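You operate a simulated robot arm through the tools that you are given. There is no shell and no other tool.

You are at the controls of a simulated robot arm. One attempt, no reset.

## Task
Put things in order on the top of the oil bench. At the end: the clear drain jar stands where the blue lock stood; the blue lock stands where the blue felt pad stood; the blue felt pad from the top of the oil bench stands on top of the gold shim; the silver tall block stands on top of the cream seal box; whatever was shut is shut again. Leave all else as you found it, and nothing knocked over.

Only the result counts: the job must be done as asked and must still hold three seconds after the hand-in. Knocking over, shifting, dropping, spilling or breaking anything else fails it. Lids that push on must go on centred and level and be pressed home; caps that screw on are set level and turned clockwise until they are tight.

## Robot
A 6-joint arm with a two-finger gripper, fixed in place. Base frame: the origin is at the foot of the arm, x ahead of it, y to its left, z up; the work surface is at about z = 0. Readings come in mm, rad, newtons and seconds.
With the tool pointing down near the work surface it reaches from about 180 to 480 mm from the base axis. Its first joint turns from -1.152 to 1.152 rad. Payload 1.76 kg.
Tool frame: the origin (TCP) lies between the finger pads and is the grasp point; the fingertips stand 29 mm ahead of it; z points along the fingers, y is the line along which they close. Largest opening 82 mm; the body of the gripper starts 58 mm behind the TCP.
Orientation is that of the tool frame in the base frame, as a unit quaternion [x, y, z, w]. With the fingers straight down and closing along the base's y, the tool's x points along the base's -x, its y along +y and its z along -z.

## Interface
- The arm moves only by the tool jog_arm. Its argument "motion" is a list of rows, each a list of 7 numbers: the closure, from 0 (fully open) to 1 (shut), then the shift along the base's x, y, z in units of 40 mm (1.0 is 40 mm), then the turn, a rotation vector about the base's x, y, z in units of 5 degrees (1.0 is 5 degrees). In form: [[claw, dx, dy, dz, ax, ay, az], ...]. A call has 1 to 20 rows; each row shifts and turns the commanded pose from where the row before left it. A call with a number of a shift or a turn outside -1 to 1 is refused whole. A row lasts 0.2 s, in which the tool goes at most 50 mm and 0.15 rad; a call with a longer step from one row to the next is refused whole, and so is a gripper value outside its range. A pose out of reach is approached as far as the arm can. The call stops where the force on the tool passes 40 N (or 10 N more than at its start, if that is more) or the arm is blocked; 0.2 s more then pass. The fingers move at their own pace and stop on an object; they squeeze with about 34 N. The grip force told is the motor's: it shows also when the fingers shut on nothing. Time passes only in rows, and 0.2 s behind the last, so rows that do not move let the fingers close. The reply holds the time, the measured pose of the TCP, the force on the tool along the base axes, the opening and the grip force, in the units named above and with some noise, with the torque about the TCP (base axes, N m) and any sound that the robot's microphone picked up.
- Cameras (640 x 400 px; columns grow to the right, rows downward): "scene" is fixed at [72, 351.2, 421.2]; the picture's right is [-0.56, -0.83, 0.00], its down [-0.50, 0.34, -0.79] and it looks along [0.66, -0.45, -0.61] (base axes); focal length 214 px, centre (320, 200). "wrist" rides on the gripper at [79, 4, -89] in the tool frame; the picture's right is [-0.05, 1.00, 0.00], its down [-0.71, -0.04, -0.71] and it looks along [-0.71, -0.04, 0.71] (tool axes); focal length 256 px, centre (320, 200). There is no depth. A picture from a camera that has moved, and an enlarged one, comes with that camera's place and axes in the base frame and with its lens.
- snapshot(camera): a new picture of that camera. No time passes.
- inspect(camera, box): a new picture of the part [left, top, right, bottom] of that camera's present view, enlarged. No time passes.
- job_done(): hands the job in; it is judged then, once.

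Nothing tells you positions but the pictures and the camera data. Unless the task says otherwise, let go and move clear before handing in.

The tools are called after "Request:" as a command line: name --pt "numbers of a row" for each row, then --argument value for the rest, lists and objects as JSON in quotes. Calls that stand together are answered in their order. jog_arm: Moves the arm, as the interface text tells. Its arguments: {"type":"object","properties":{"motion":{"type":"array","items":{"type":"array","items":{"type":"number"}}}},"required":["motion"]} The other tools are called the same way: snapshot (camera) takes a picture; inspect (camera, box) takes an enlarged picture of a part of a camera's view; job_done () hands the job in.

At the start:

```text
time: 0.0
ee_pos: [264.4, 135.8, 304.8]
tcp_rot: [0.001, 1.0, 0.002, 0.0]
ft_force: [0.2, -0.4, 0.1]
ft_torque: [0.01, -0.03, -0.03]
finger_gap: 81.9
grasp_force: 0.2
```

scene: 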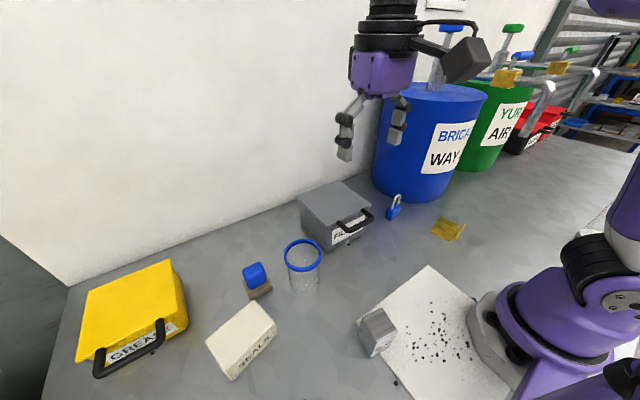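
wrist: 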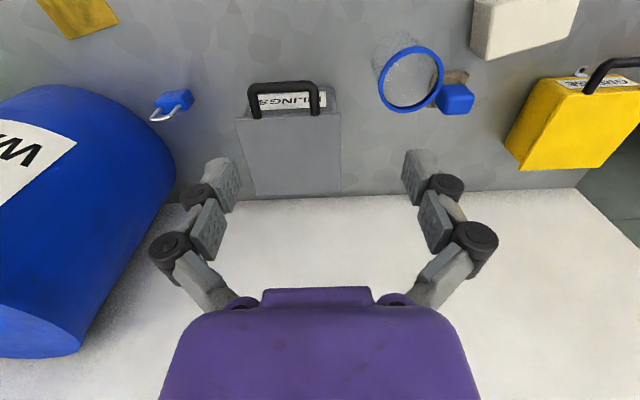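

I see a bench with a yellow "GREASE" box, a grey "FILINGS" box, a clear jar with a blue rim, a cream "SEALS" box, a blue item on a brown base, a blue lock, a gold shim and a silver block on a white sheet. I'll look closer at each before moving.

Request:
inspect --camera "scene" --box '[200, 220, 340, 390]'

Request:
inspect --camera "scene" --box '[290, 170, 490, 270]'

Request:
inspect --camera "scene" --box '[340, 260, 500, 400]'

Request:
inspect --camera "wrist" --box '[340, 0, 640, 180]'

Request:
inspect --camera "wrist" --box '[40, 0, 340, 180]'

```text
2.35 times, centred on (270, 305) of scene
camera zoom: at [72.0, 351.2, 421.2], right [-0.56, -0.83, 0.0], down [-0.5, 0.34, -0.79], along [0.66, -0.45, -0.61], focal length 505 px, centre (438, -47)
```

zoom: 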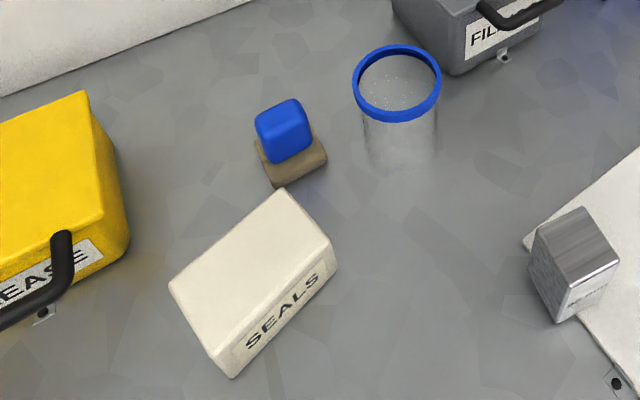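

```text
3.20 times, centred on (390, 220) of scene
camera zoom: at [72.0, 351.2, 421.2], right [-0.56, -0.83, 0.0], down [-0.5, 0.34, -0.79], along [0.66, -0.45, -0.61], focal length 686 px, centre (96, 136)
```

zoom: 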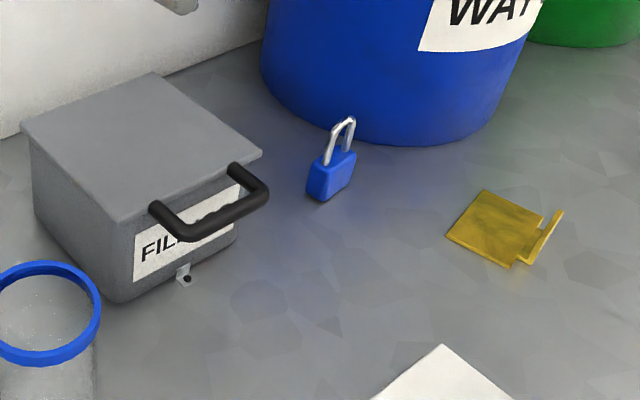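

```text
2.86 times, centred on (420, 330) of scene
camera zoom: at [72.0, 351.2, 421.2], right [-0.56, -0.83, 0.0], down [-0.5, 0.34, -0.79], along [0.66, -0.45, -0.61], focal length 613 px, centre (34, -171)
```

zoom: 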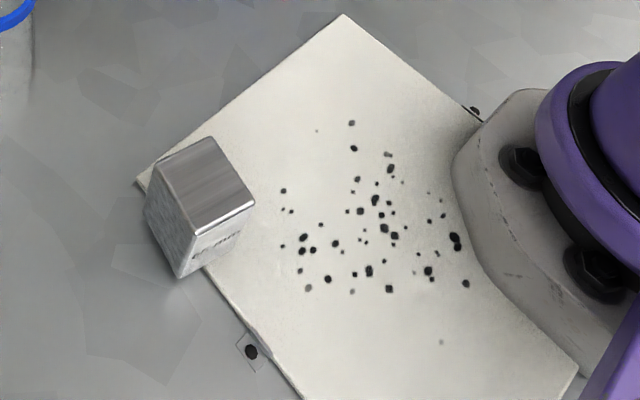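

```text
2.13 times, centred on (490, 90) of wrist
camera zoom: at [185.0, 139.0, 393.3], right [0.05, 1.0, 0.0], down [0.71, -0.04, 0.71], along [0.71, -0.04, -0.71], focal length 546 px, centre (-43, 435)
```

zoom: 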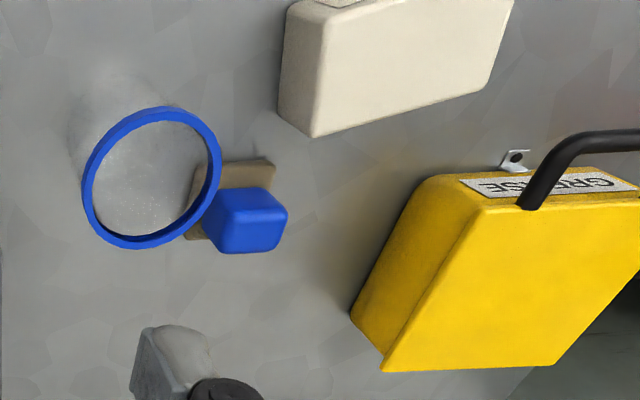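

```text
2.13 times, centred on (190, 90) of wrist
camera zoom: at [185.0, 139.0, 393.3], right [0.05, 1.0, 0.0], down [0.71, -0.04, 0.71], along [0.71, -0.04, -0.71], focal length 546 px, centre (597, 435)
```

zoom: 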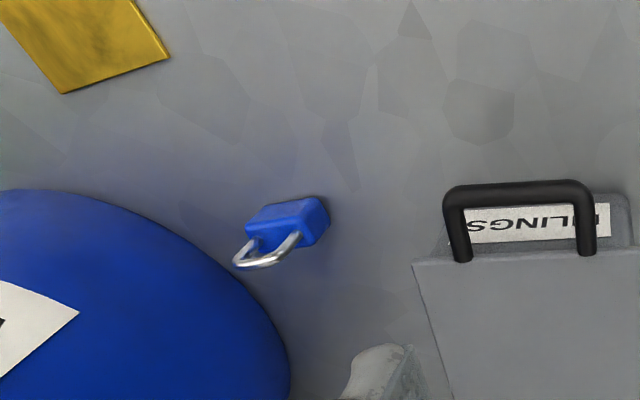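

The blue item on the brown base, near (345, 320), needs a closer look, so I'm moving the wrist camera over toward it while staying high.

Request:
jog_arm --pt "0 -0.1 0.9 -0.4 0 0 0" --pt "0 -0.1 0.9 -0.4 0 0 0" --pt "0 -0.1 0.9 -0.4 0 0 0" --pt "0 -0.1 0.9 -0.4 0 0 0" --pt "0 0 0 0 0 0 0"

Request:
snapshot --camera "wrist"

Request:
snapshot --camera "scene"

```text
time: 1.2
ee_pos: [245.7, 282.0, 241.4]
tcp_rot: [0.0, 1.0, 0.001, -0.001]
ft_force: [-0.7, 0.7, 0.5]
ft_torque: [-0.01, 0.0, 0.03]
finger_gap: 81.8
grasp_force: 0.1
```

```text
taken
camera wrist: at [165.9, 285.3, 329.8], right [0.05, 1.0, 0.0], down [0.71, -0.04, 0.71], along [0.71, -0.04, -0.71], focal length 256 px, centre (320, 200)
```

wrist: 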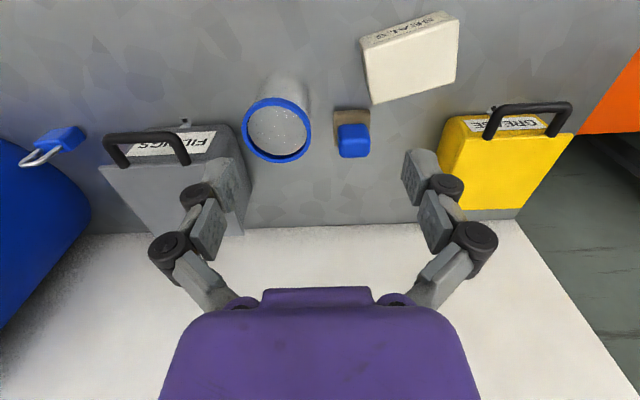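

```text
taken
```

scene: 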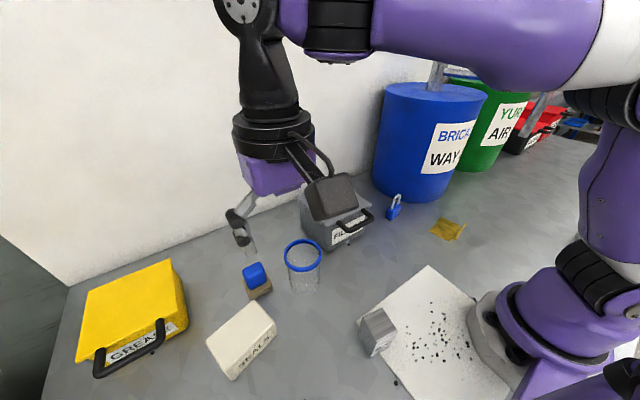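

Request:
inspect --camera "wrist" --box '[220, 60, 400, 180]'

Request:
inspect --camera "scene" --box '[230, 250, 290, 310]'

Request:
inspect --camera "wrist" --box '[340, 0, 520, 120]'

```text
3.33 times, centred on (310, 120) of wrist
camera zoom: at [165.9, 285.3, 329.8], right [0.05, 1.0, 0.0], down [0.71, -0.04, 0.71], along [0.71, -0.04, -0.71], focal length 853 px, centre (353, 467)
```

zoom: 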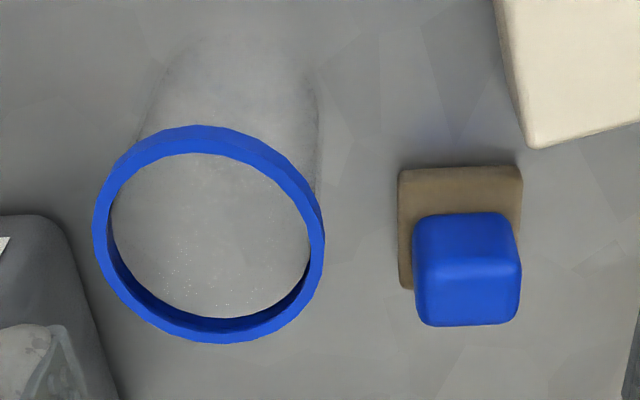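

```text
6.67 times, centred on (260, 280) of scene
camera zoom: at [72.0, 351.2, 421.2], right [-0.56, -0.83, 0.0], down [-0.5, 0.34, -0.79], along [0.66, -0.45, -0.61], focal length 1430 px, centre (720, -333)
```

zoom: 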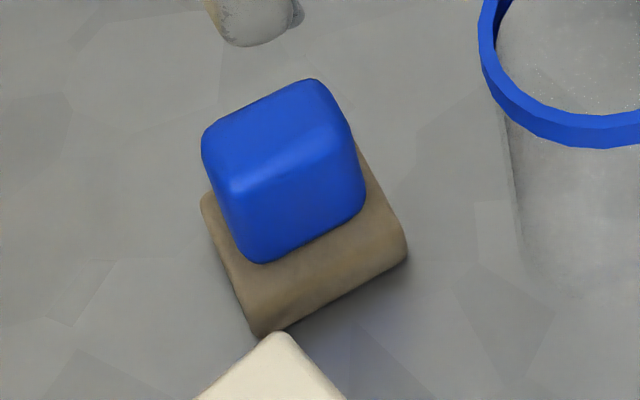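

```text
3.33 times, centred on (430, 60) of wrist
camera zoom: at [165.9, 285.3, 329.8], right [0.05, 1.0, 0.0], down [0.71, -0.04, 0.71], along [0.71, -0.04, -0.71], focal length 853 px, centre (-47, 667)
```

zoom: 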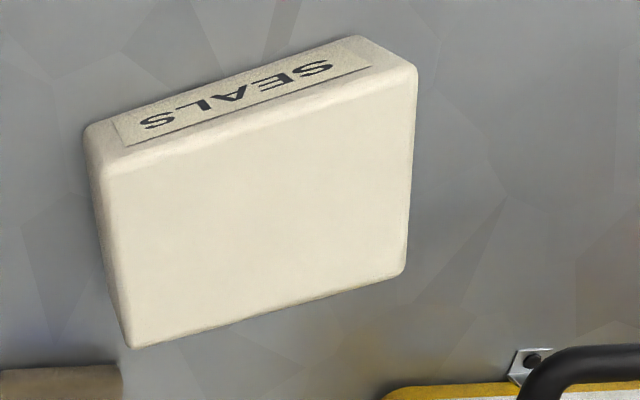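

The blue block sits centred on a brown square base about 49 mm across. It could be one object or two, and lifting it gently will tell. I'll survey further to pin positions first.

Request:
jog_arm --pt "0 0.4 0.5 -0.7 0 0 0" --pt "0 0.4 0.5 -0.7 0 0 0" --pt "0 0 0 0 0 0 0" --pt "0 0 0 0 0 0 0"

Request:
snapshot --camera "wrist"

Request:
inspect --camera "wrist" --box '[200, 0, 460, 200]'

```text
time: 2.2
ee_pos: [280.1, 320.4, 180.6]
tcp_rot: [0.0, 1.0, 0.001, -0.001]
ft_force: [0.5, -0.7, 0.0]
ft_torque: [0.0, -0.01, 0.01]
finger_gap: 81.9
grasp_force: 0.1
```

```text
taken
camera wrist: at [200.9, 323.5, 269.5], right [0.05, 1.0, 0.0], down [0.71, -0.04, 0.71], along [0.71, -0.04, -0.71], focal length 256 px, centre (320, 200)
```

wrist: 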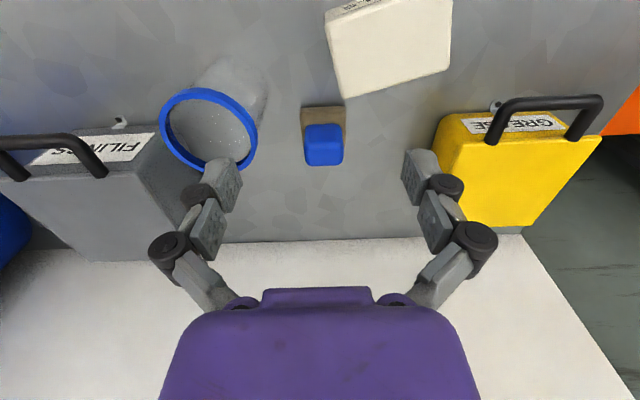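

```text
2.00 times, centred on (330, 100) of wrist
camera zoom: at [200.9, 323.5, 269.5], right [0.05, 1.0, 0.0], down [0.71, -0.04, 0.71], along [0.71, -0.04, -0.71], focal length 512 px, centre (300, 400)
```

zoom: 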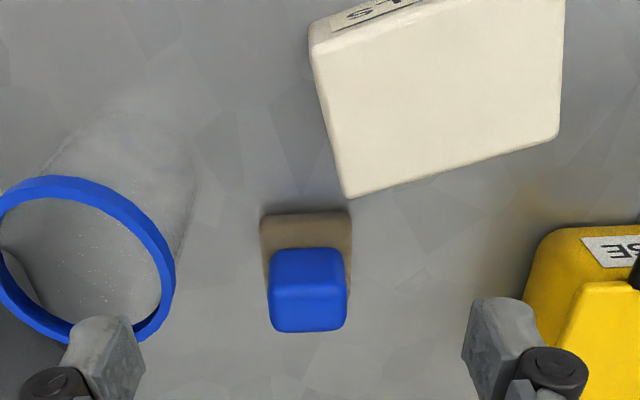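

The pad is around (352, 320) and the base is square with the axes. Next I survey the lock and the gold shim from above.

Request:
jog_arm --pt "0 -0.4 -0.5 0.8 0 0 0" --pt "0 -0.4 -0.9 0.4 0 0 0" --pt "0 0 -1 0 0 0 0" --pt "0 0 -1 0 0 0 0" --pt "0 0 -1 0 0 0 0" --pt "0 0 -1 0 0 0 0" --pt "0 0 -1 0 0 0 0" --pt "0 0 -1 0 0 0 0" --pt "0 0 -1 0 0 0 0" --pt "0 0 -1 0 0 0 0" --pt "0 0 0 0 0 0 0" --pt "0 0 0 0 0 0 0"

Request:
snapshot --camera "wrist"

Request:
snapshot --camera "scene"

```text
time: 4.8
ee_pos: [245.7, -58.9, 231.8]
tcp_rot: [0.0, 1.0, 0.001, 0.0]
ft_force: [-0.5, -0.6, -0.7]
ft_torque: [0.01, -0.04, 0.0]
finger_gap: 81.7
grasp_force: 0.0
```

```text
taken
camera wrist: at [166.9, -53.9, 321.5], right [0.05, 1.0, 0.0], down [0.71, -0.04, 0.71], along [0.71, -0.04, -0.71], focal length 256 px, centre (320, 200)
```

wrist: 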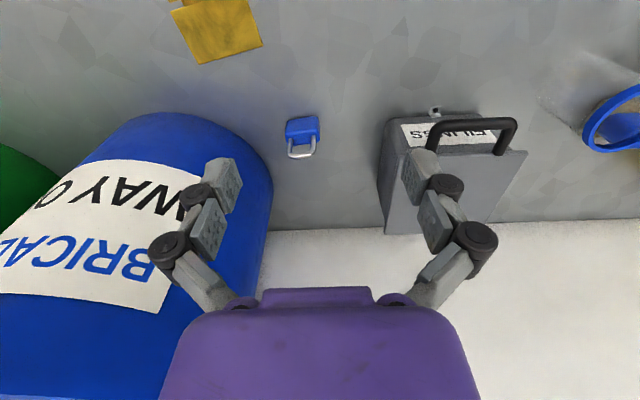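

```text
taken
```

scene: 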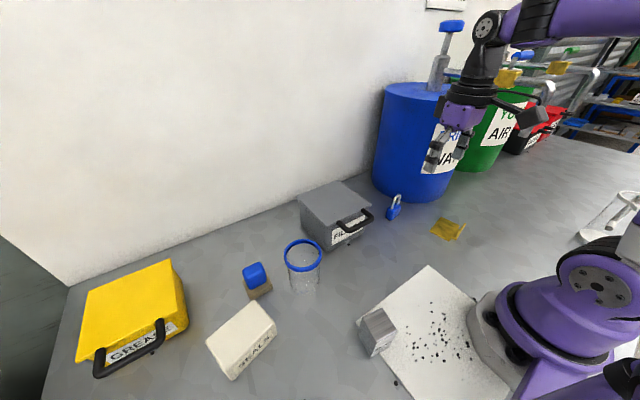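

Request:
inspect --camera "scene" --box '[540, 160, 640, 260]'

Request:
inspect --camera "wrist" --box '[230, 80, 410, 200]'

Request:
inspect --camera "wrist" --box '[120, 0, 300, 120]'

Request:
inspect --camera "scene" --box '[370, 180, 480, 250]'

```text
4.00 times, centred on (590, 210) of scene
camera zoom: at [72.0, 351.2, 421.2], right [-0.56, -0.83, 0.0], down [-0.5, 0.34, -0.79], along [0.66, -0.45, -0.61], focal length 858 px, centre (-760, 160)
```

zoom: 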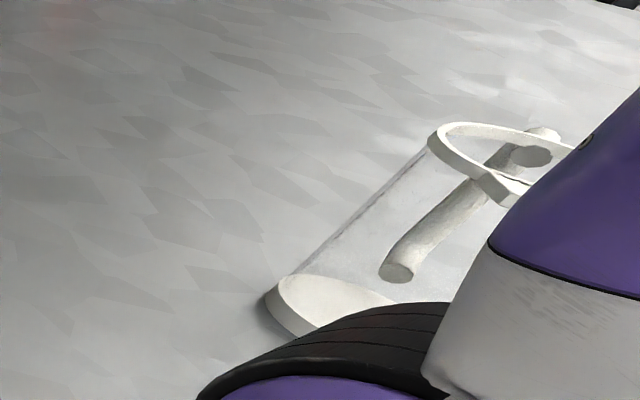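

```text
3.33 times, centred on (320, 140) of wrist
camera zoom: at [166.9, -53.9, 321.5], right [0.05, 1.0, 0.0], down [0.71, -0.04, 0.71], along [0.71, -0.04, -0.71], focal length 853 px, centre (320, 400)
```

zoom: 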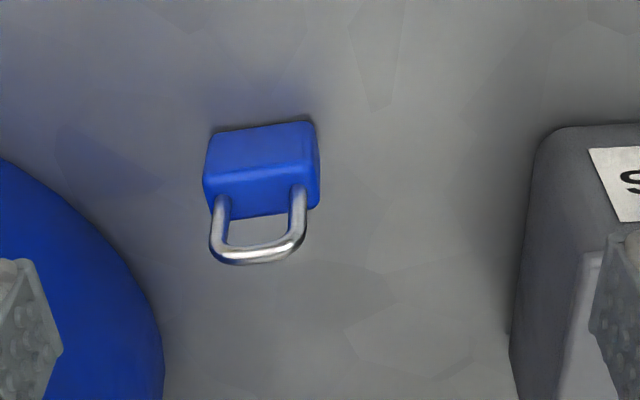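

```text
3.33 times, centred on (210, 60) of wrist
camera zoom: at [166.9, -53.9, 321.5], right [0.05, 1.0, 0.0], down [0.71, -0.04, 0.71], along [0.71, -0.04, -0.71], focal length 853 px, centre (687, 667)
```

zoom: 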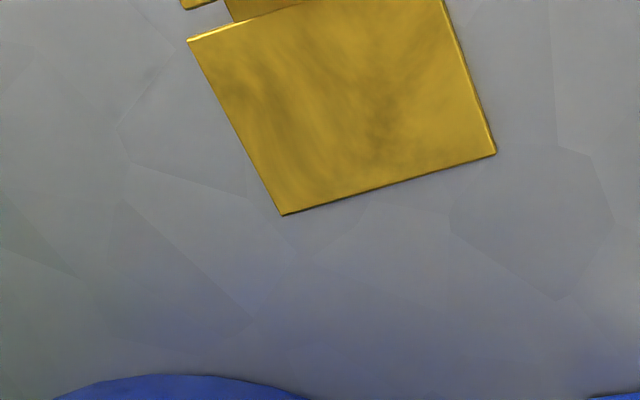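

```text
5.71 times, centred on (425, 215) of scene
camera zoom: at [72.0, 351.2, 421.2], right [-0.56, -0.83, 0.0], down [-0.5, 0.34, -0.79], along [0.66, -0.45, -0.61], focal length 1226 px, centre (-280, 114)
```

zoom: 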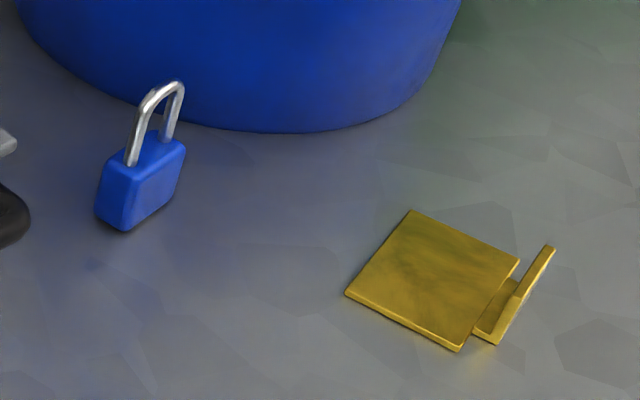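

The shim is a flat plate about 79×50 mm centred near (228, −167), turned about 11°, with a flange on its robot side. The lock is near (340, −86). Now I go back above the pad for a lift test.

Request:
jog_arm --pt "0 0 0.95 0 0 0 0" --pt "0 0 0.95 0 0 0 0" --pt "0 0 0.95 0 0 0 0" --pt "0 0 0.95 0 0 0 0" --pt "0 0 0.95 0 0 0 0" --pt "0 0 0.95 0 0 0 0" --pt "0 0 0.95 0 0 0 0" --pt "0 0 0.95 0 0 0 0" --pt "0 0 0.95 0 0 0 0" --pt "0 0 0.95 0 0 0 0" --pt "0 0.8 0 -0.6 0 0 0" --pt "0 0.8 0 -0.6 0 0 0" --pt "0 0.8 0 -0.6 0 0 0" --pt "0 0 0 0 0 0 0" --pt "0 0 0 0 0 0 0"

Request:
snapshot --camera "wrist"

Request:
inspect --camera "scene" --box '[200, 180, 320, 300]'

```text
time: 8.0
ee_pos: [336.4, 314.7, 154.9]
tcp_rot: [0.0, 1.0, 0.001, 0.0]
ft_force: [0.9, 0.3, 0.0]
ft_torque: [0.02, -0.02, -0.07]
finger_gap: 82.0
grasp_force: 0.1
out of reach, approached as far as the arm can: row 13
```

```text
taken
camera wrist: at [257.1, 319.6, 243.3], right [0.05, 1.0, 0.0], down [0.71, -0.04, 0.71], along [0.71, -0.04, -0.71], focal length 256 px, centre (320, 200)
```

wrist: 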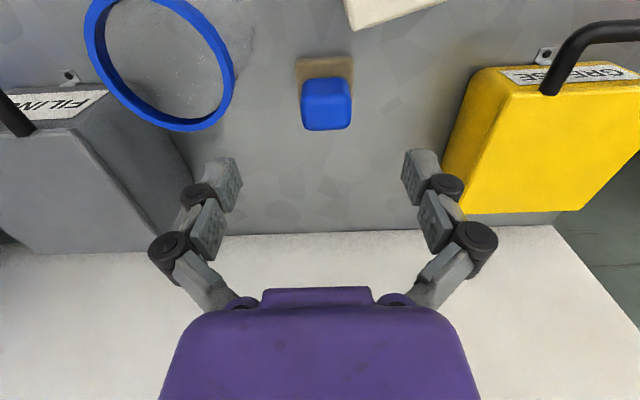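

```text
3.33 times, centred on (260, 240) of scene
camera zoom: at [72.0, 351.2, 421.2], right [-0.56, -0.83, 0.0], down [-0.5, 0.34, -0.79], along [0.66, -0.45, -0.61], focal length 715 px, centre (520, 67)
```

zoom: 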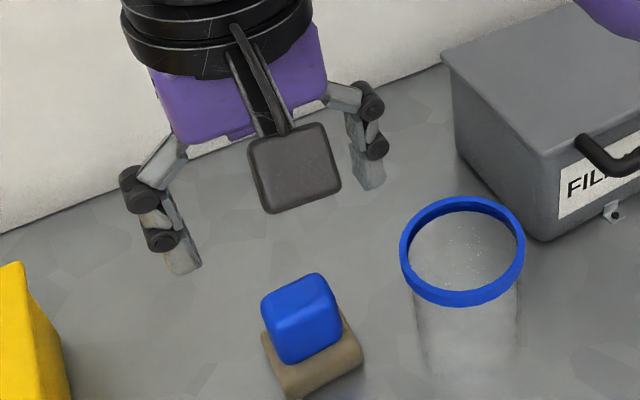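

Request:
inspect --camera "wrist" --box '[270, 30, 380, 150]'

Request:
inspect --camera "wrist" --box '[60, 0, 260, 150]'

```text
3.33 times, centred on (325, 90) of wrist
camera zoom: at [257.1, 319.6, 243.3], right [0.05, 1.0, 0.0], down [0.71, -0.04, 0.71], along [0.71, -0.04, -0.71], focal length 853 px, centre (303, 567)
```

zoom: 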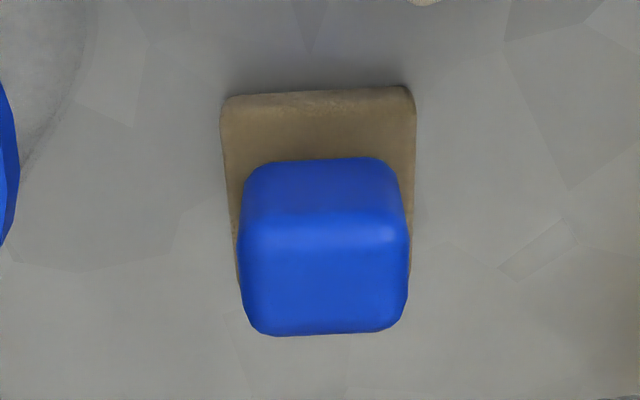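

```text
2.67 times, centred on (160, 75) of wrist
camera zoom: at [257.1, 319.6, 243.3], right [0.05, 1.0, 0.0], down [0.71, -0.04, 0.71], along [0.71, -0.04, -0.71], focal length 683 px, centre (747, 533)
```

zoom: 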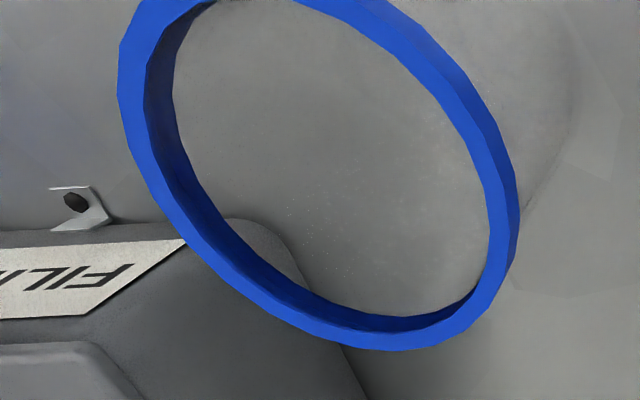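

The brown base spans y 295–345 with its front at x≈327. The arm topped out slightly short at this height, so I'm descending, where the reach is longer.

Request:
jog_arm --pt "0 0 0 -0.7 0 0 0" --pt "0 0 0 -0.7 0 0 0" --pt "0 0 0 -0.6 0 0 0" --pt "0 0 0 0 0 0 0" --pt "0 0 0 0 0 0 0"

Request:
snapshot --camera "wrist"

```text
time: 9.2
ee_pos: [337.4, 315.9, 76.6]
tcp_rot: [0.0, 1.0, 0.001, 0.0]
ft_force: [0.2, 0.4, 0.1]
ft_torque: [-0.01, 0.01, 0.01]
finger_gap: 82.2
grasp_force: 0.1
```

```text
taken
camera wrist: at [258.2, 319.9, 165.0], right [0.05, 1.0, 0.0], down [0.71, -0.04, 0.71], along [0.71, -0.04, -0.71], focal length 256 px, centre (320, 200)
```

wrist: 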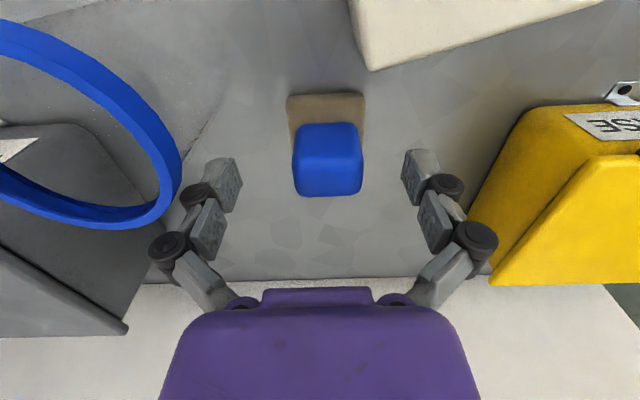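

The jar's ring is about r=35 mm, centred near (296, 237) with its top at z≈105. I'll shift over the pad centre, away from the jar, with the fingers partly closed before descending.

Request:
jog_arm --pt "0.2 0.36 0.1 0 0 0 0" --pt "0.2 0 0 0 0 0 0" --pt "0.2 0 0 0 0 0 0"

Request:
snapshot --camera "wrist"

Request:
inspect --camera "scene" --box '[200, 200, 340, 310]'

```text
time: 10.0
ee_pos: [350.2, 318.3, 75.7]
tcp_rot: [0.0, 1.0, 0.001, 0.0]
ft_force: [-0.1, 0.3, 0.3]
ft_torque: [0.03, -0.02, -0.02]
finger_gap: 65.4
grasp_force: 0.2
```

```text
taken
camera wrist: at [271.5, 323.1, 164.9], right [0.05, 1.0, 0.0], down [0.71, -0.04, 0.71], along [0.71, -0.04, -0.71], focal length 256 px, centre (320, 200)
```

wrist: 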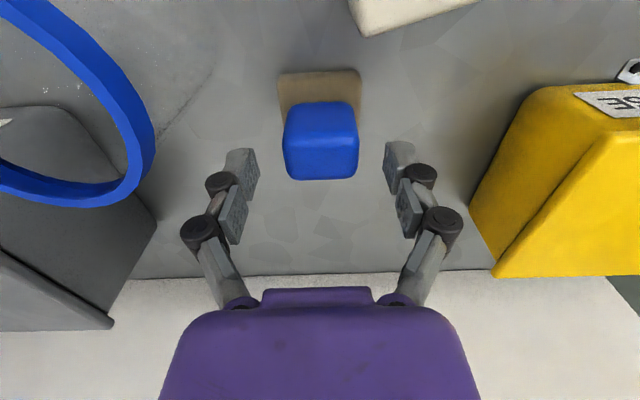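

```text
3.64 times, centred on (270, 255) of scene
camera zoom: at [72.0, 351.2, 421.2], right [-0.56, -0.83, 0.0], down [-0.5, 0.34, -0.79], along [0.66, -0.45, -0.61], focal length 780 px, centre (502, 0)
```

zoom: 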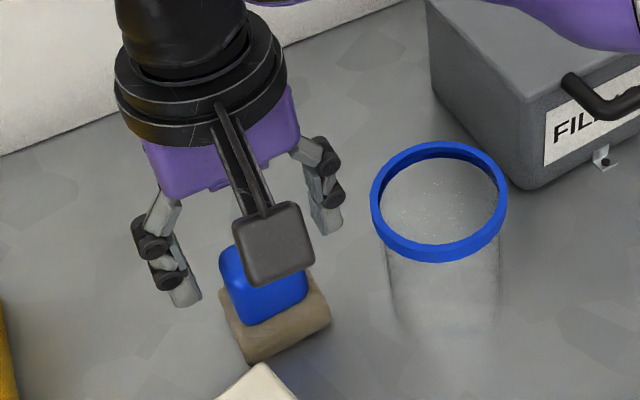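

Request:
jog_arm --pt "0.2 0.03 0.03 -0.3 0 0 0" --pt "0.2 0 0 -0.2 0 0 0" --pt "0.2 0 0 0 0 0 0"

Request:
inspect --camera "wrist" --box '[190, 60, 450, 220]'

```text
time: 10.8
ee_pos: [352.2, 318.7, 55.7]
tcp_rot: [0.0, 1.0, 0.0, 0.0]
ft_force: [0.6, 0.3, 0.3]
ft_torque: [0.05, 0.01, -0.01]
finger_gap: 65.7
grasp_force: 0.1
```

```text
2.46 times, centred on (320, 140) of wrist
camera zoom: at [273.2, 323.3, 145.3], right [0.05, 1.0, 0.0], down [0.71, -0.04, 0.71], along [0.71, -0.04, -0.71], focal length 630 px, centre (320, 348)
```

zoom: 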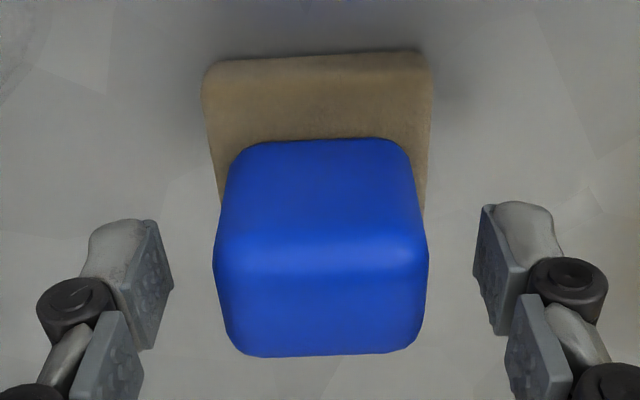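

The fingers straddle the blue block just above the brown base. I'm raising 4 mm so they grip only the blue, then closing.

Request:
jog_arm --pt "0.2 0 0.01 0.1 0 0 0" --pt "1 0 0 0 0 0 0" --pt "1 0 0 0 0 0 0" --pt "1 0 0 0 0 0 0"

Request:
inspect --camera "wrist" --box '[190, 60, 450, 220]'

```text
time: 11.8
ee_pos: [352.2, 319.5, 61.7]
tcp_rot: [0.0, 1.0, 0.002, 0.001]
ft_force: [0.3, -0.2, 14.2]
ft_torque: [-0.09, 0.03, 0.03]
finger_gap: 38.7
grasp_force: 33.9
```

```text
2.46 times, centred on (320, 140) of wrist
camera zoom: at [272.7, 323.5, 150.2], right [0.05, 1.0, 0.0], down [0.7, -0.04, 0.71], along [0.71, -0.04, -0.71], focal length 630 px, centre (320, 348)
```

zoom: 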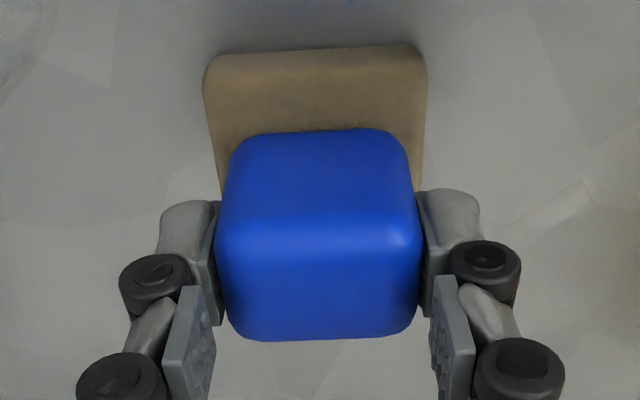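

Request:
jog_arm --pt "1 0 0 0.1 0 0 0" --pt "1 0 0 0.1 0 0 0" --pt "1 0 0 0.1 0 0 0" --pt "1 0 0 0 0 0 0"

Request:
snapshot --camera "wrist"

Request:
inspect --camera "scene" --box '[200, 200, 340, 310]'

```text
time: 12.8
ee_pos: [351.1, 321.7, 71.4]
tcp_rot: [0.0, 1.0, 0.001, 0.0]
ft_force: [-0.6, 0.3, -0.7]
ft_torque: [0.01, 0.04, 0.03]
finger_gap: 38.7
grasp_force: 33.8
```

```text
taken
camera wrist: at [272.4, 324.9, 160.6], right [0.05, 1.0, 0.0], down [0.71, -0.04, 0.71], along [0.71, -0.04, -0.71], focal length 256 px, centre (320, 200)
```

wrist: 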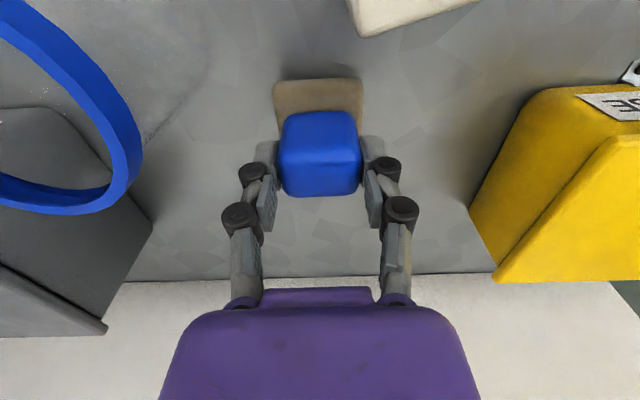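

```text
3.64 times, centred on (270, 255) of scene
camera zoom: at [72.0, 351.2, 421.2], right [-0.56, -0.83, 0.0], down [-0.5, 0.34, -0.79], along [0.66, -0.45, -0.61], focal length 780 px, centre (502, 0)
```

zoom: 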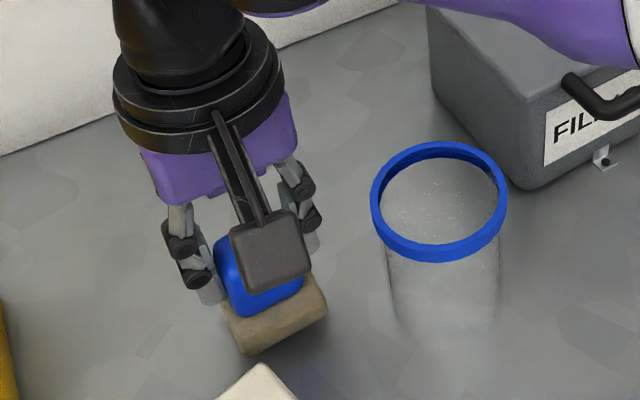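

Request:
jog_arm --pt "1 -0.1 -0.1 0.4 0 0 0" --pt "1 -0.1 -0.1 0.4 0 0 0" --pt "1 -0.1 -0.1 0.4 0 0 0" --pt "1 0 0 0 0 0 0"

Request:
inspect --camera "wrist" --box '[190, 60, 450, 220]'

Request:
inspect --camera "scene" --box '[200, 200, 340, 310]'

```text
time: 13.8
ee_pos: [338.7, 309.6, 121.3]
tcp_rot: [-0.001, 1.0, 0.001, 0.0]
ft_force: [0.2, 0.6, -0.1]
ft_torque: [0.0, -0.03, -0.03]
finger_gap: 39.3
grasp_force: 33.6
```

```text
2.46 times, centred on (320, 140) of wrist
camera zoom: at [260.5, 313.3, 209.8], right [0.05, 1.0, 0.0], down [0.71, -0.04, 0.71], along [0.71, -0.04, -0.71], focal length 630 px, centre (320, 348)
```

zoom: 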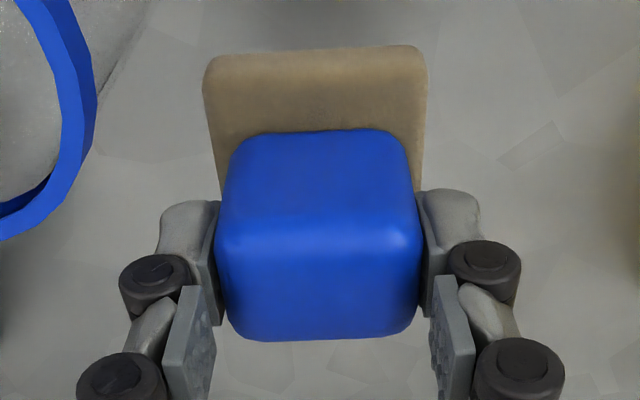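

```text
3.64 times, centred on (270, 255) of scene
camera zoom: at [72.0, 351.2, 421.2], right [-0.56, -0.83, 0.0], down [-0.5, 0.34, -0.79], along [0.66, -0.45, -0.61], focal length 780 px, centre (502, 0)
```

zoom: 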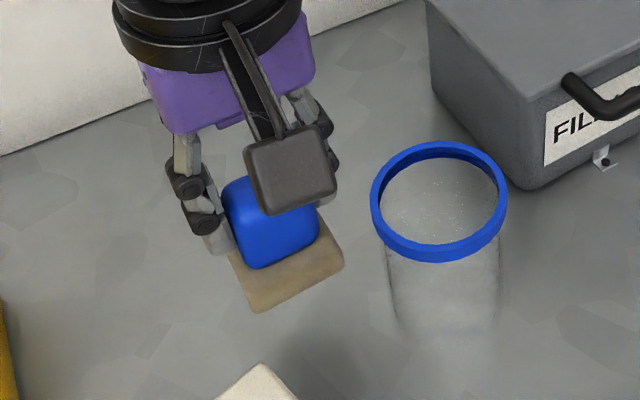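

The brown base lifted with the blue, so the pad is one object that stood centred at about (352, 320). I'm carrying it high toward the shim.

Request:
jog_arm --pt "1 -0.2 0 0.8 0 0 0" --pt "1 -0.5 0 0.8 0 0 0" --pt "1 -0.8 -0.4 0.7 0 0 0" --pt "1 -0.8 -0.6 0.4 0 0 0" --pt "1 0 -1 0 0 0 0" --pt "1 0 -1 0 0 0 0" --pt "1 0 -1 0 0 0 0" --pt "1 0 -1 0 0 0 0" --pt "1 0 -1 0 0 0 0" --pt "1 0 -1 0 0 0 0" --pt "1 0 -1 0 0 0 0" --pt "1 0 -1 0 0 0 0" --pt "1 0 -1 0 0 0 0" --pt "1 0 0 0 0 0 0" --pt "1 0 0 0 0 0 0"

Request:
snapshot --camera "wrist"

Request:
snapshot --camera "scene"

```text
time: 17.0
ee_pos: [245.7, -91.5, 229.7]
tcp_rot: [0.0, 1.0, 0.001, 0.0]
ft_force: [0.7, 0.8, -0.4]
ft_torque: [-0.01, 0.01, -0.01]
finger_gap: 38.8
grasp_force: 33.6
```

```text
taken
camera wrist: at [167.1, -87.6, 318.3], right [0.05, 1.0, 0.0], down [0.71, -0.04, 0.71], along [0.71, -0.04, -0.71], focal length 256 px, centre (320, 200)
```

wrist: 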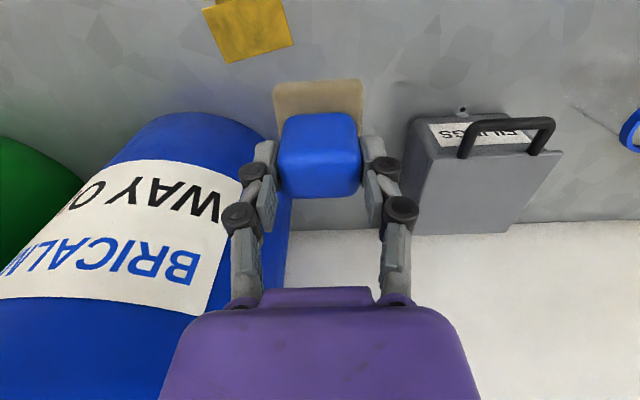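

```text
taken
```

scene: 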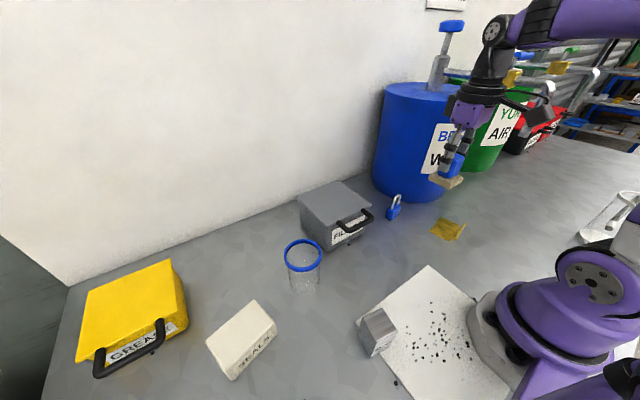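

Request:
jog_arm --pt "1 -0.7 -0.5 0 0 0 0" --pt "1 -0.7 -0.5 0 0 0 0" --pt "1 0 -0.5 0 0 0 0" --pt "1 0 0 0 0 0 0" --pt "1 0 0 0 0 0 0"

Request:
snapshot --camera "wrist"

Request:
inspect --camera "wrist" --box '[190, 0, 400, 120]'

```text
time: 18.2
ee_pos: [192.6, -150.1, 228.8]
tcp_rot: [0.001, 1.0, 0.0, 0.0]
ft_force: [0.2, -0.1, -1.8]
ft_torque: [-0.05, 0.01, 0.03]
finger_gap: 39.0
grasp_force: 34.0
```

```text
taken
camera wrist: at [113.4, -146.9, 318.0], right [0.05, 1.0, 0.0], down [0.71, -0.04, 0.71], along [0.71, -0.04, -0.71], focal length 256 px, centre (320, 200)
```

wrist: 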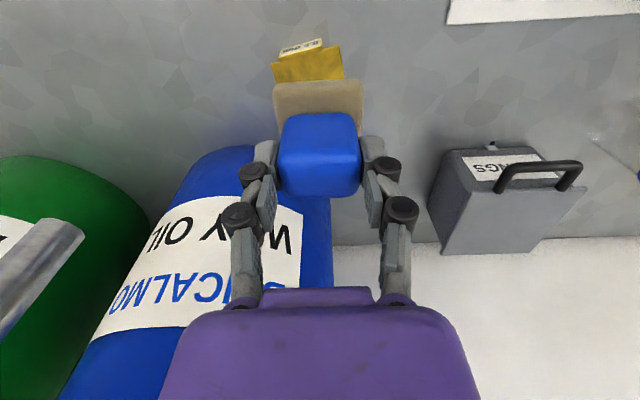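

```text
3.05 times, centred on (295, 60) of wrist
camera zoom: at [113.4, -146.9, 318.0], right [0.05, 1.0, 0.0], down [0.71, -0.04, 0.71], along [0.71, -0.04, -0.71], focal length 780 px, centre (396, 627)
```

zoom: 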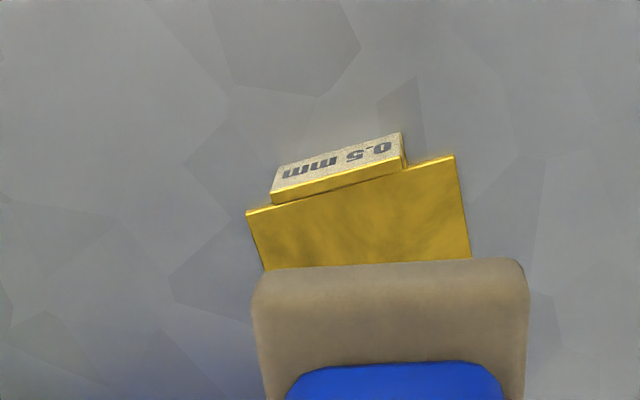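

The shim plate is centred at about (225, −164), rotated +10.9°, with a 33 mm flange 12 mm off its near edge. I'm rotating to match, centring above it and descending partway.

Request:
jog_arm --pt "1 0.4 -0.17 -0.2 0 0 1" --pt "1 0.41 -0.17 -0.2 0 0 1" --pt "1 0 0 -0.5 0 0 0.18" --pt "1 0 0 -0.7 0 0 0" --pt "1 0 0 -0.7 0 0 0" --pt "1 0 0 -0.7 0 0 0" --pt "1 0 0 0 0 0 0" --pt "1 0 0 0 0 0 0"

Request:
snapshot --camera "wrist"

Request:
inspect --camera "scene" --box '[370, 150, 510, 260]'

```text
time: 20.0
ee_pos: [225.2, -165.5, 109.3]
tcp_rot: [-0.094, 0.996, 0.0, 0.0]
ft_force: [0.1, -0.7, -1.4]
ft_torque: [0.02, 0.0, -0.01]
finger_gap: 39.0
grasp_force: 33.9
```

```text
taken
camera wrist: at [146.0, -176.2, 197.9], right [-0.14, 0.99, 0.0], down [0.7, 0.1, 0.71], along [0.7, 0.1, -0.71], focal length 256 px, centre (320, 200)
```

wrist: 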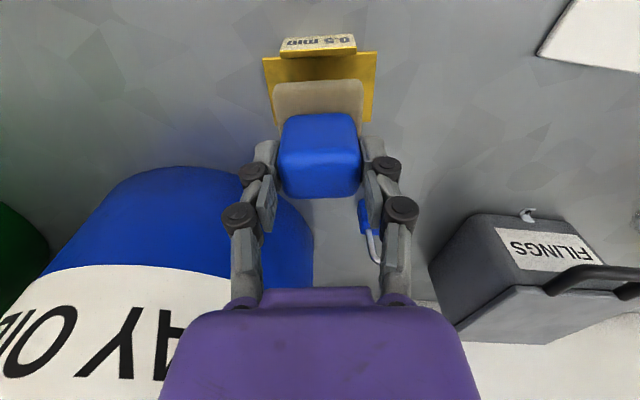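

```text
3.64 times, centred on (440, 205) of scene
camera zoom: at [72.0, 351.2, 421.2], right [-0.56, -0.83, 0.0], down [-0.5, 0.34, -0.79], along [0.66, -0.45, -0.61], focal length 780 px, centre (-116, 182)
```

zoom: 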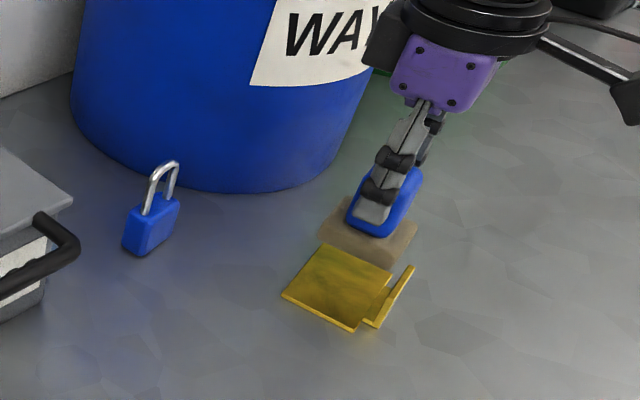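

Request:
inspect --camera "wrist" --box '[240, 20, 400, 140]'

```text
3.33 times, centred on (320, 80) of wrist
camera zoom: at [146.0, -176.2, 197.9], right [-0.14, 0.99, 0.0], down [0.7, 0.1, 0.71], along [0.7, 0.1, -0.71], focal length 853 px, centre (320, 600)
```

zoom: 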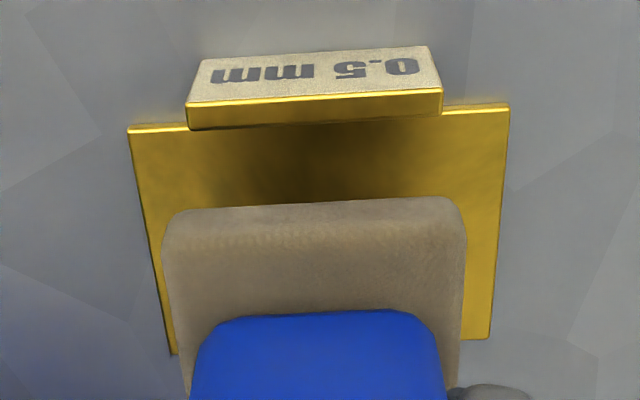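

Alignment checks out: the plate centre is (224.8, −164.3) and the pad is about (226.5, −164.8). I'm descending the rest of the way in small steps.

Request:
jog_arm --pt "1 -0.03 0.01 -0.4 0 0 0" --pt "1 0 0 -0.4 0 0 0" --pt "1 0 0 -0.15 0 0 0" --pt "1 0 0 0 0 0 0"

Request:
inspect --camera "wrist" --box '[240, 20, 400, 140]'

Request:
inspect --camera "scene" --box '[400, 180, 500, 260]'

```text
time: 21.0
ee_pos: [222.5, -163.4, 70.6]
tcp_rot: [-0.096, 0.995, 0.001, 0.0]
ft_force: [0.1, 0.6, -0.4]
ft_torque: [0.02, -0.02, 0.0]
finger_gap: 39.1
grasp_force: 34.1
```

```text
3.33 times, centred on (320, 80) of wrist
camera zoom: at [144.8, -175.5, 159.5], right [-0.14, 0.99, 0.0], down [0.7, 0.1, 0.71], along [0.7, 0.1, -0.71], focal length 853 px, centre (320, 600)
```

zoom: 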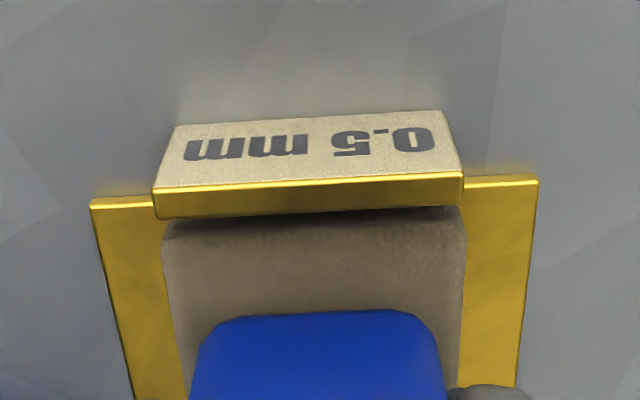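

```text
5.00 times, centred on (450, 220) of scene
camera zoom: at [72.0, 351.2, 421.2], right [-0.56, -0.83, 0.0], down [-0.5, 0.34, -0.79], along [0.66, -0.45, -0.61], focal length 1072 px, centre (-330, 100)
```

zoom: 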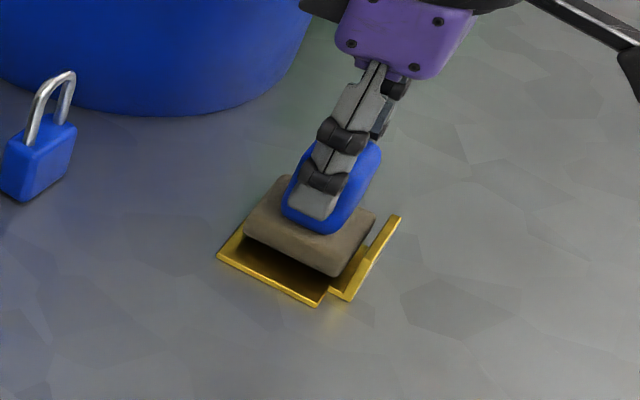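

Request:
jog_arm --pt "1 0 0 -0.04 0 0 0" --pt "1 0 0 -0.04 0 0 0" --pt "1 0 0 -0.04 0 0 0"

Request:
jog_arm --pt "1 0 0 -0.03 0 0 0" --pt "1 0 0 0 0 0 0"

Request:
inspect --camera "scene" --box '[400, 180, 500, 260]'

```text
time: 21.8
ee_pos: [223.2, -164.7, 66.8]
tcp_rot: [-0.095, 0.995, 0.001, 0.0]
ft_force: [0.2, 0.0, -1.0]
ft_torque: [-0.01, -0.03, 0.0]
finger_gap: 39.0
grasp_force: 34.0
```

```text
time: 22.4
ee_pos: [222.1, -163.6, 65.2]
tcp_rot: [-0.095, 0.995, 0.001, 0.0]
ft_force: [-0.2, 0.3, 2.1]
ft_torque: [-0.04, 0.01, -0.01]
finger_gap: 38.9
grasp_force: 34.2
```

```text
5.00 times, centred on (450, 220) of scene
camera zoom: at [72.0, 351.2, 421.2], right [-0.56, -0.83, 0.0], down [-0.5, 0.34, -0.79], along [0.66, -0.45, -0.61], focal length 1072 px, centre (-330, 100)
```

zoom: 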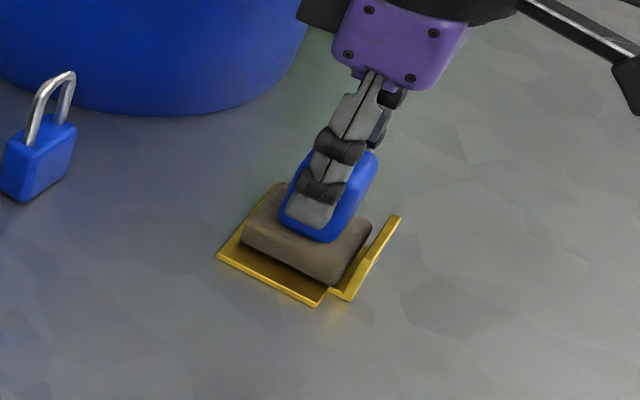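

Request:
jog_arm --pt "1 0 0 -0.01 0 0 0" --pt "0.2 0 0 0 0 0 0" --pt "0.2 0 0 0 0 0 0" --pt "0.2 0 0 0.2 0 0 0" --pt "0.2 0 0 0.5 0 0 0" --pt "0.2 0 0 0.7 0 0 0" --pt "0.2 0 0 0 0 0 0"

Request:
snapshot --camera "wrist"

Request:
inspect --camera "scene" --box '[400, 180, 500, 260]'

```text
time: 24.0
ee_pos: [222.8, -164.1, 118.7]
tcp_rot: [-0.094, 0.996, 0.001, 0.0]
ft_force: [1.1, 0.4, 0.9]
ft_torque: [0.0, -0.02, -0.01]
finger_gap: 65.6
grasp_force: 0.0
```

```text
taken
camera wrist: at [143.6, -175.1, 207.8], right [-0.14, 0.99, 0.0], down [0.7, 0.1, 0.71], along [0.7, 0.1, -0.71], focal length 256 px, centre (320, 200)
```

wrist: 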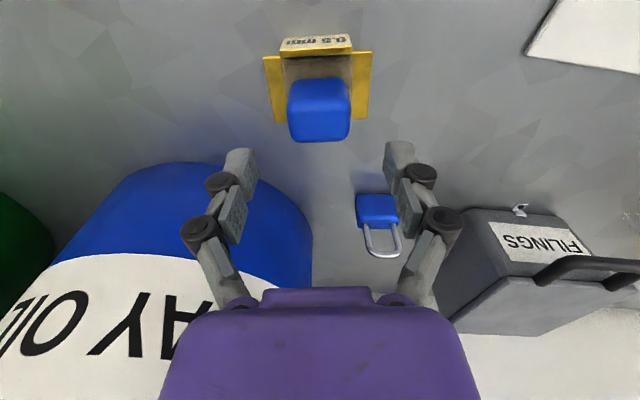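

```text
5.00 times, centred on (450, 220) of scene
camera zoom: at [72.0, 351.2, 421.2], right [-0.56, -0.83, 0.0], down [-0.5, 0.34, -0.79], along [0.66, -0.45, -0.61], focal length 1072 px, centre (-330, 100)
```

zoom: 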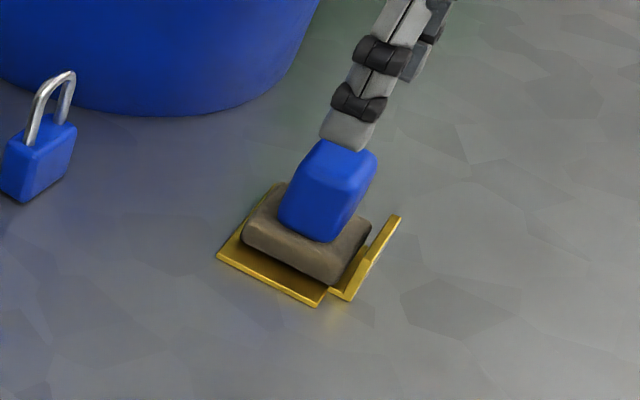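

The pad is standing on the shim. Next is the lock, so I'm examining its pose from here.

Request:
inspect --camera "wrist" --box '[320, 170, 440, 270]'

Request:
inspect --camera "wrist" --box '[240, 20, 400, 150]'

```text
4.00 times, centred on (380, 220) of wrist
camera zoom: at [143.6, -175.1, 207.8], right [-0.14, 0.99, 0.0], down [0.7, 0.1, 0.71], along [0.7, 0.1, -0.71], focal length 1024 px, centre (80, 120)
```

zoom: 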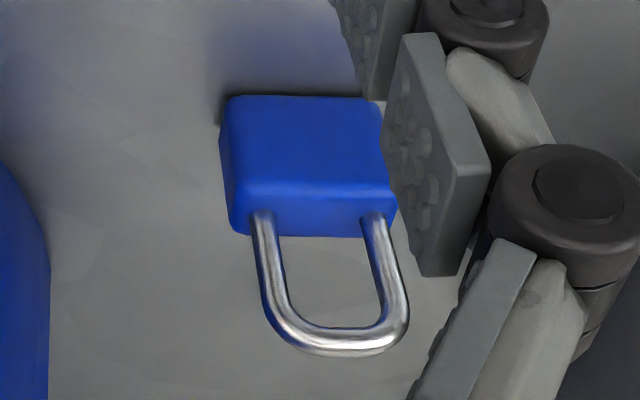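

```text
3.08 times, centred on (320, 85) of wrist
camera zoom: at [143.6, -175.1, 207.8], right [-0.14, 0.99, 0.0], down [0.7, 0.1, 0.71], along [0.7, 0.1, -0.71], focal length 788 px, centre (320, 554)
```

zoom: 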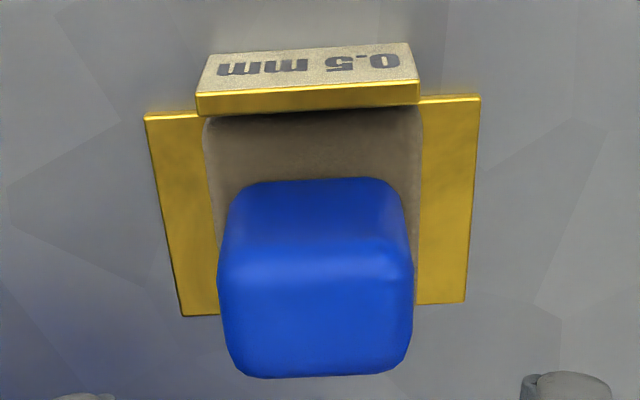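

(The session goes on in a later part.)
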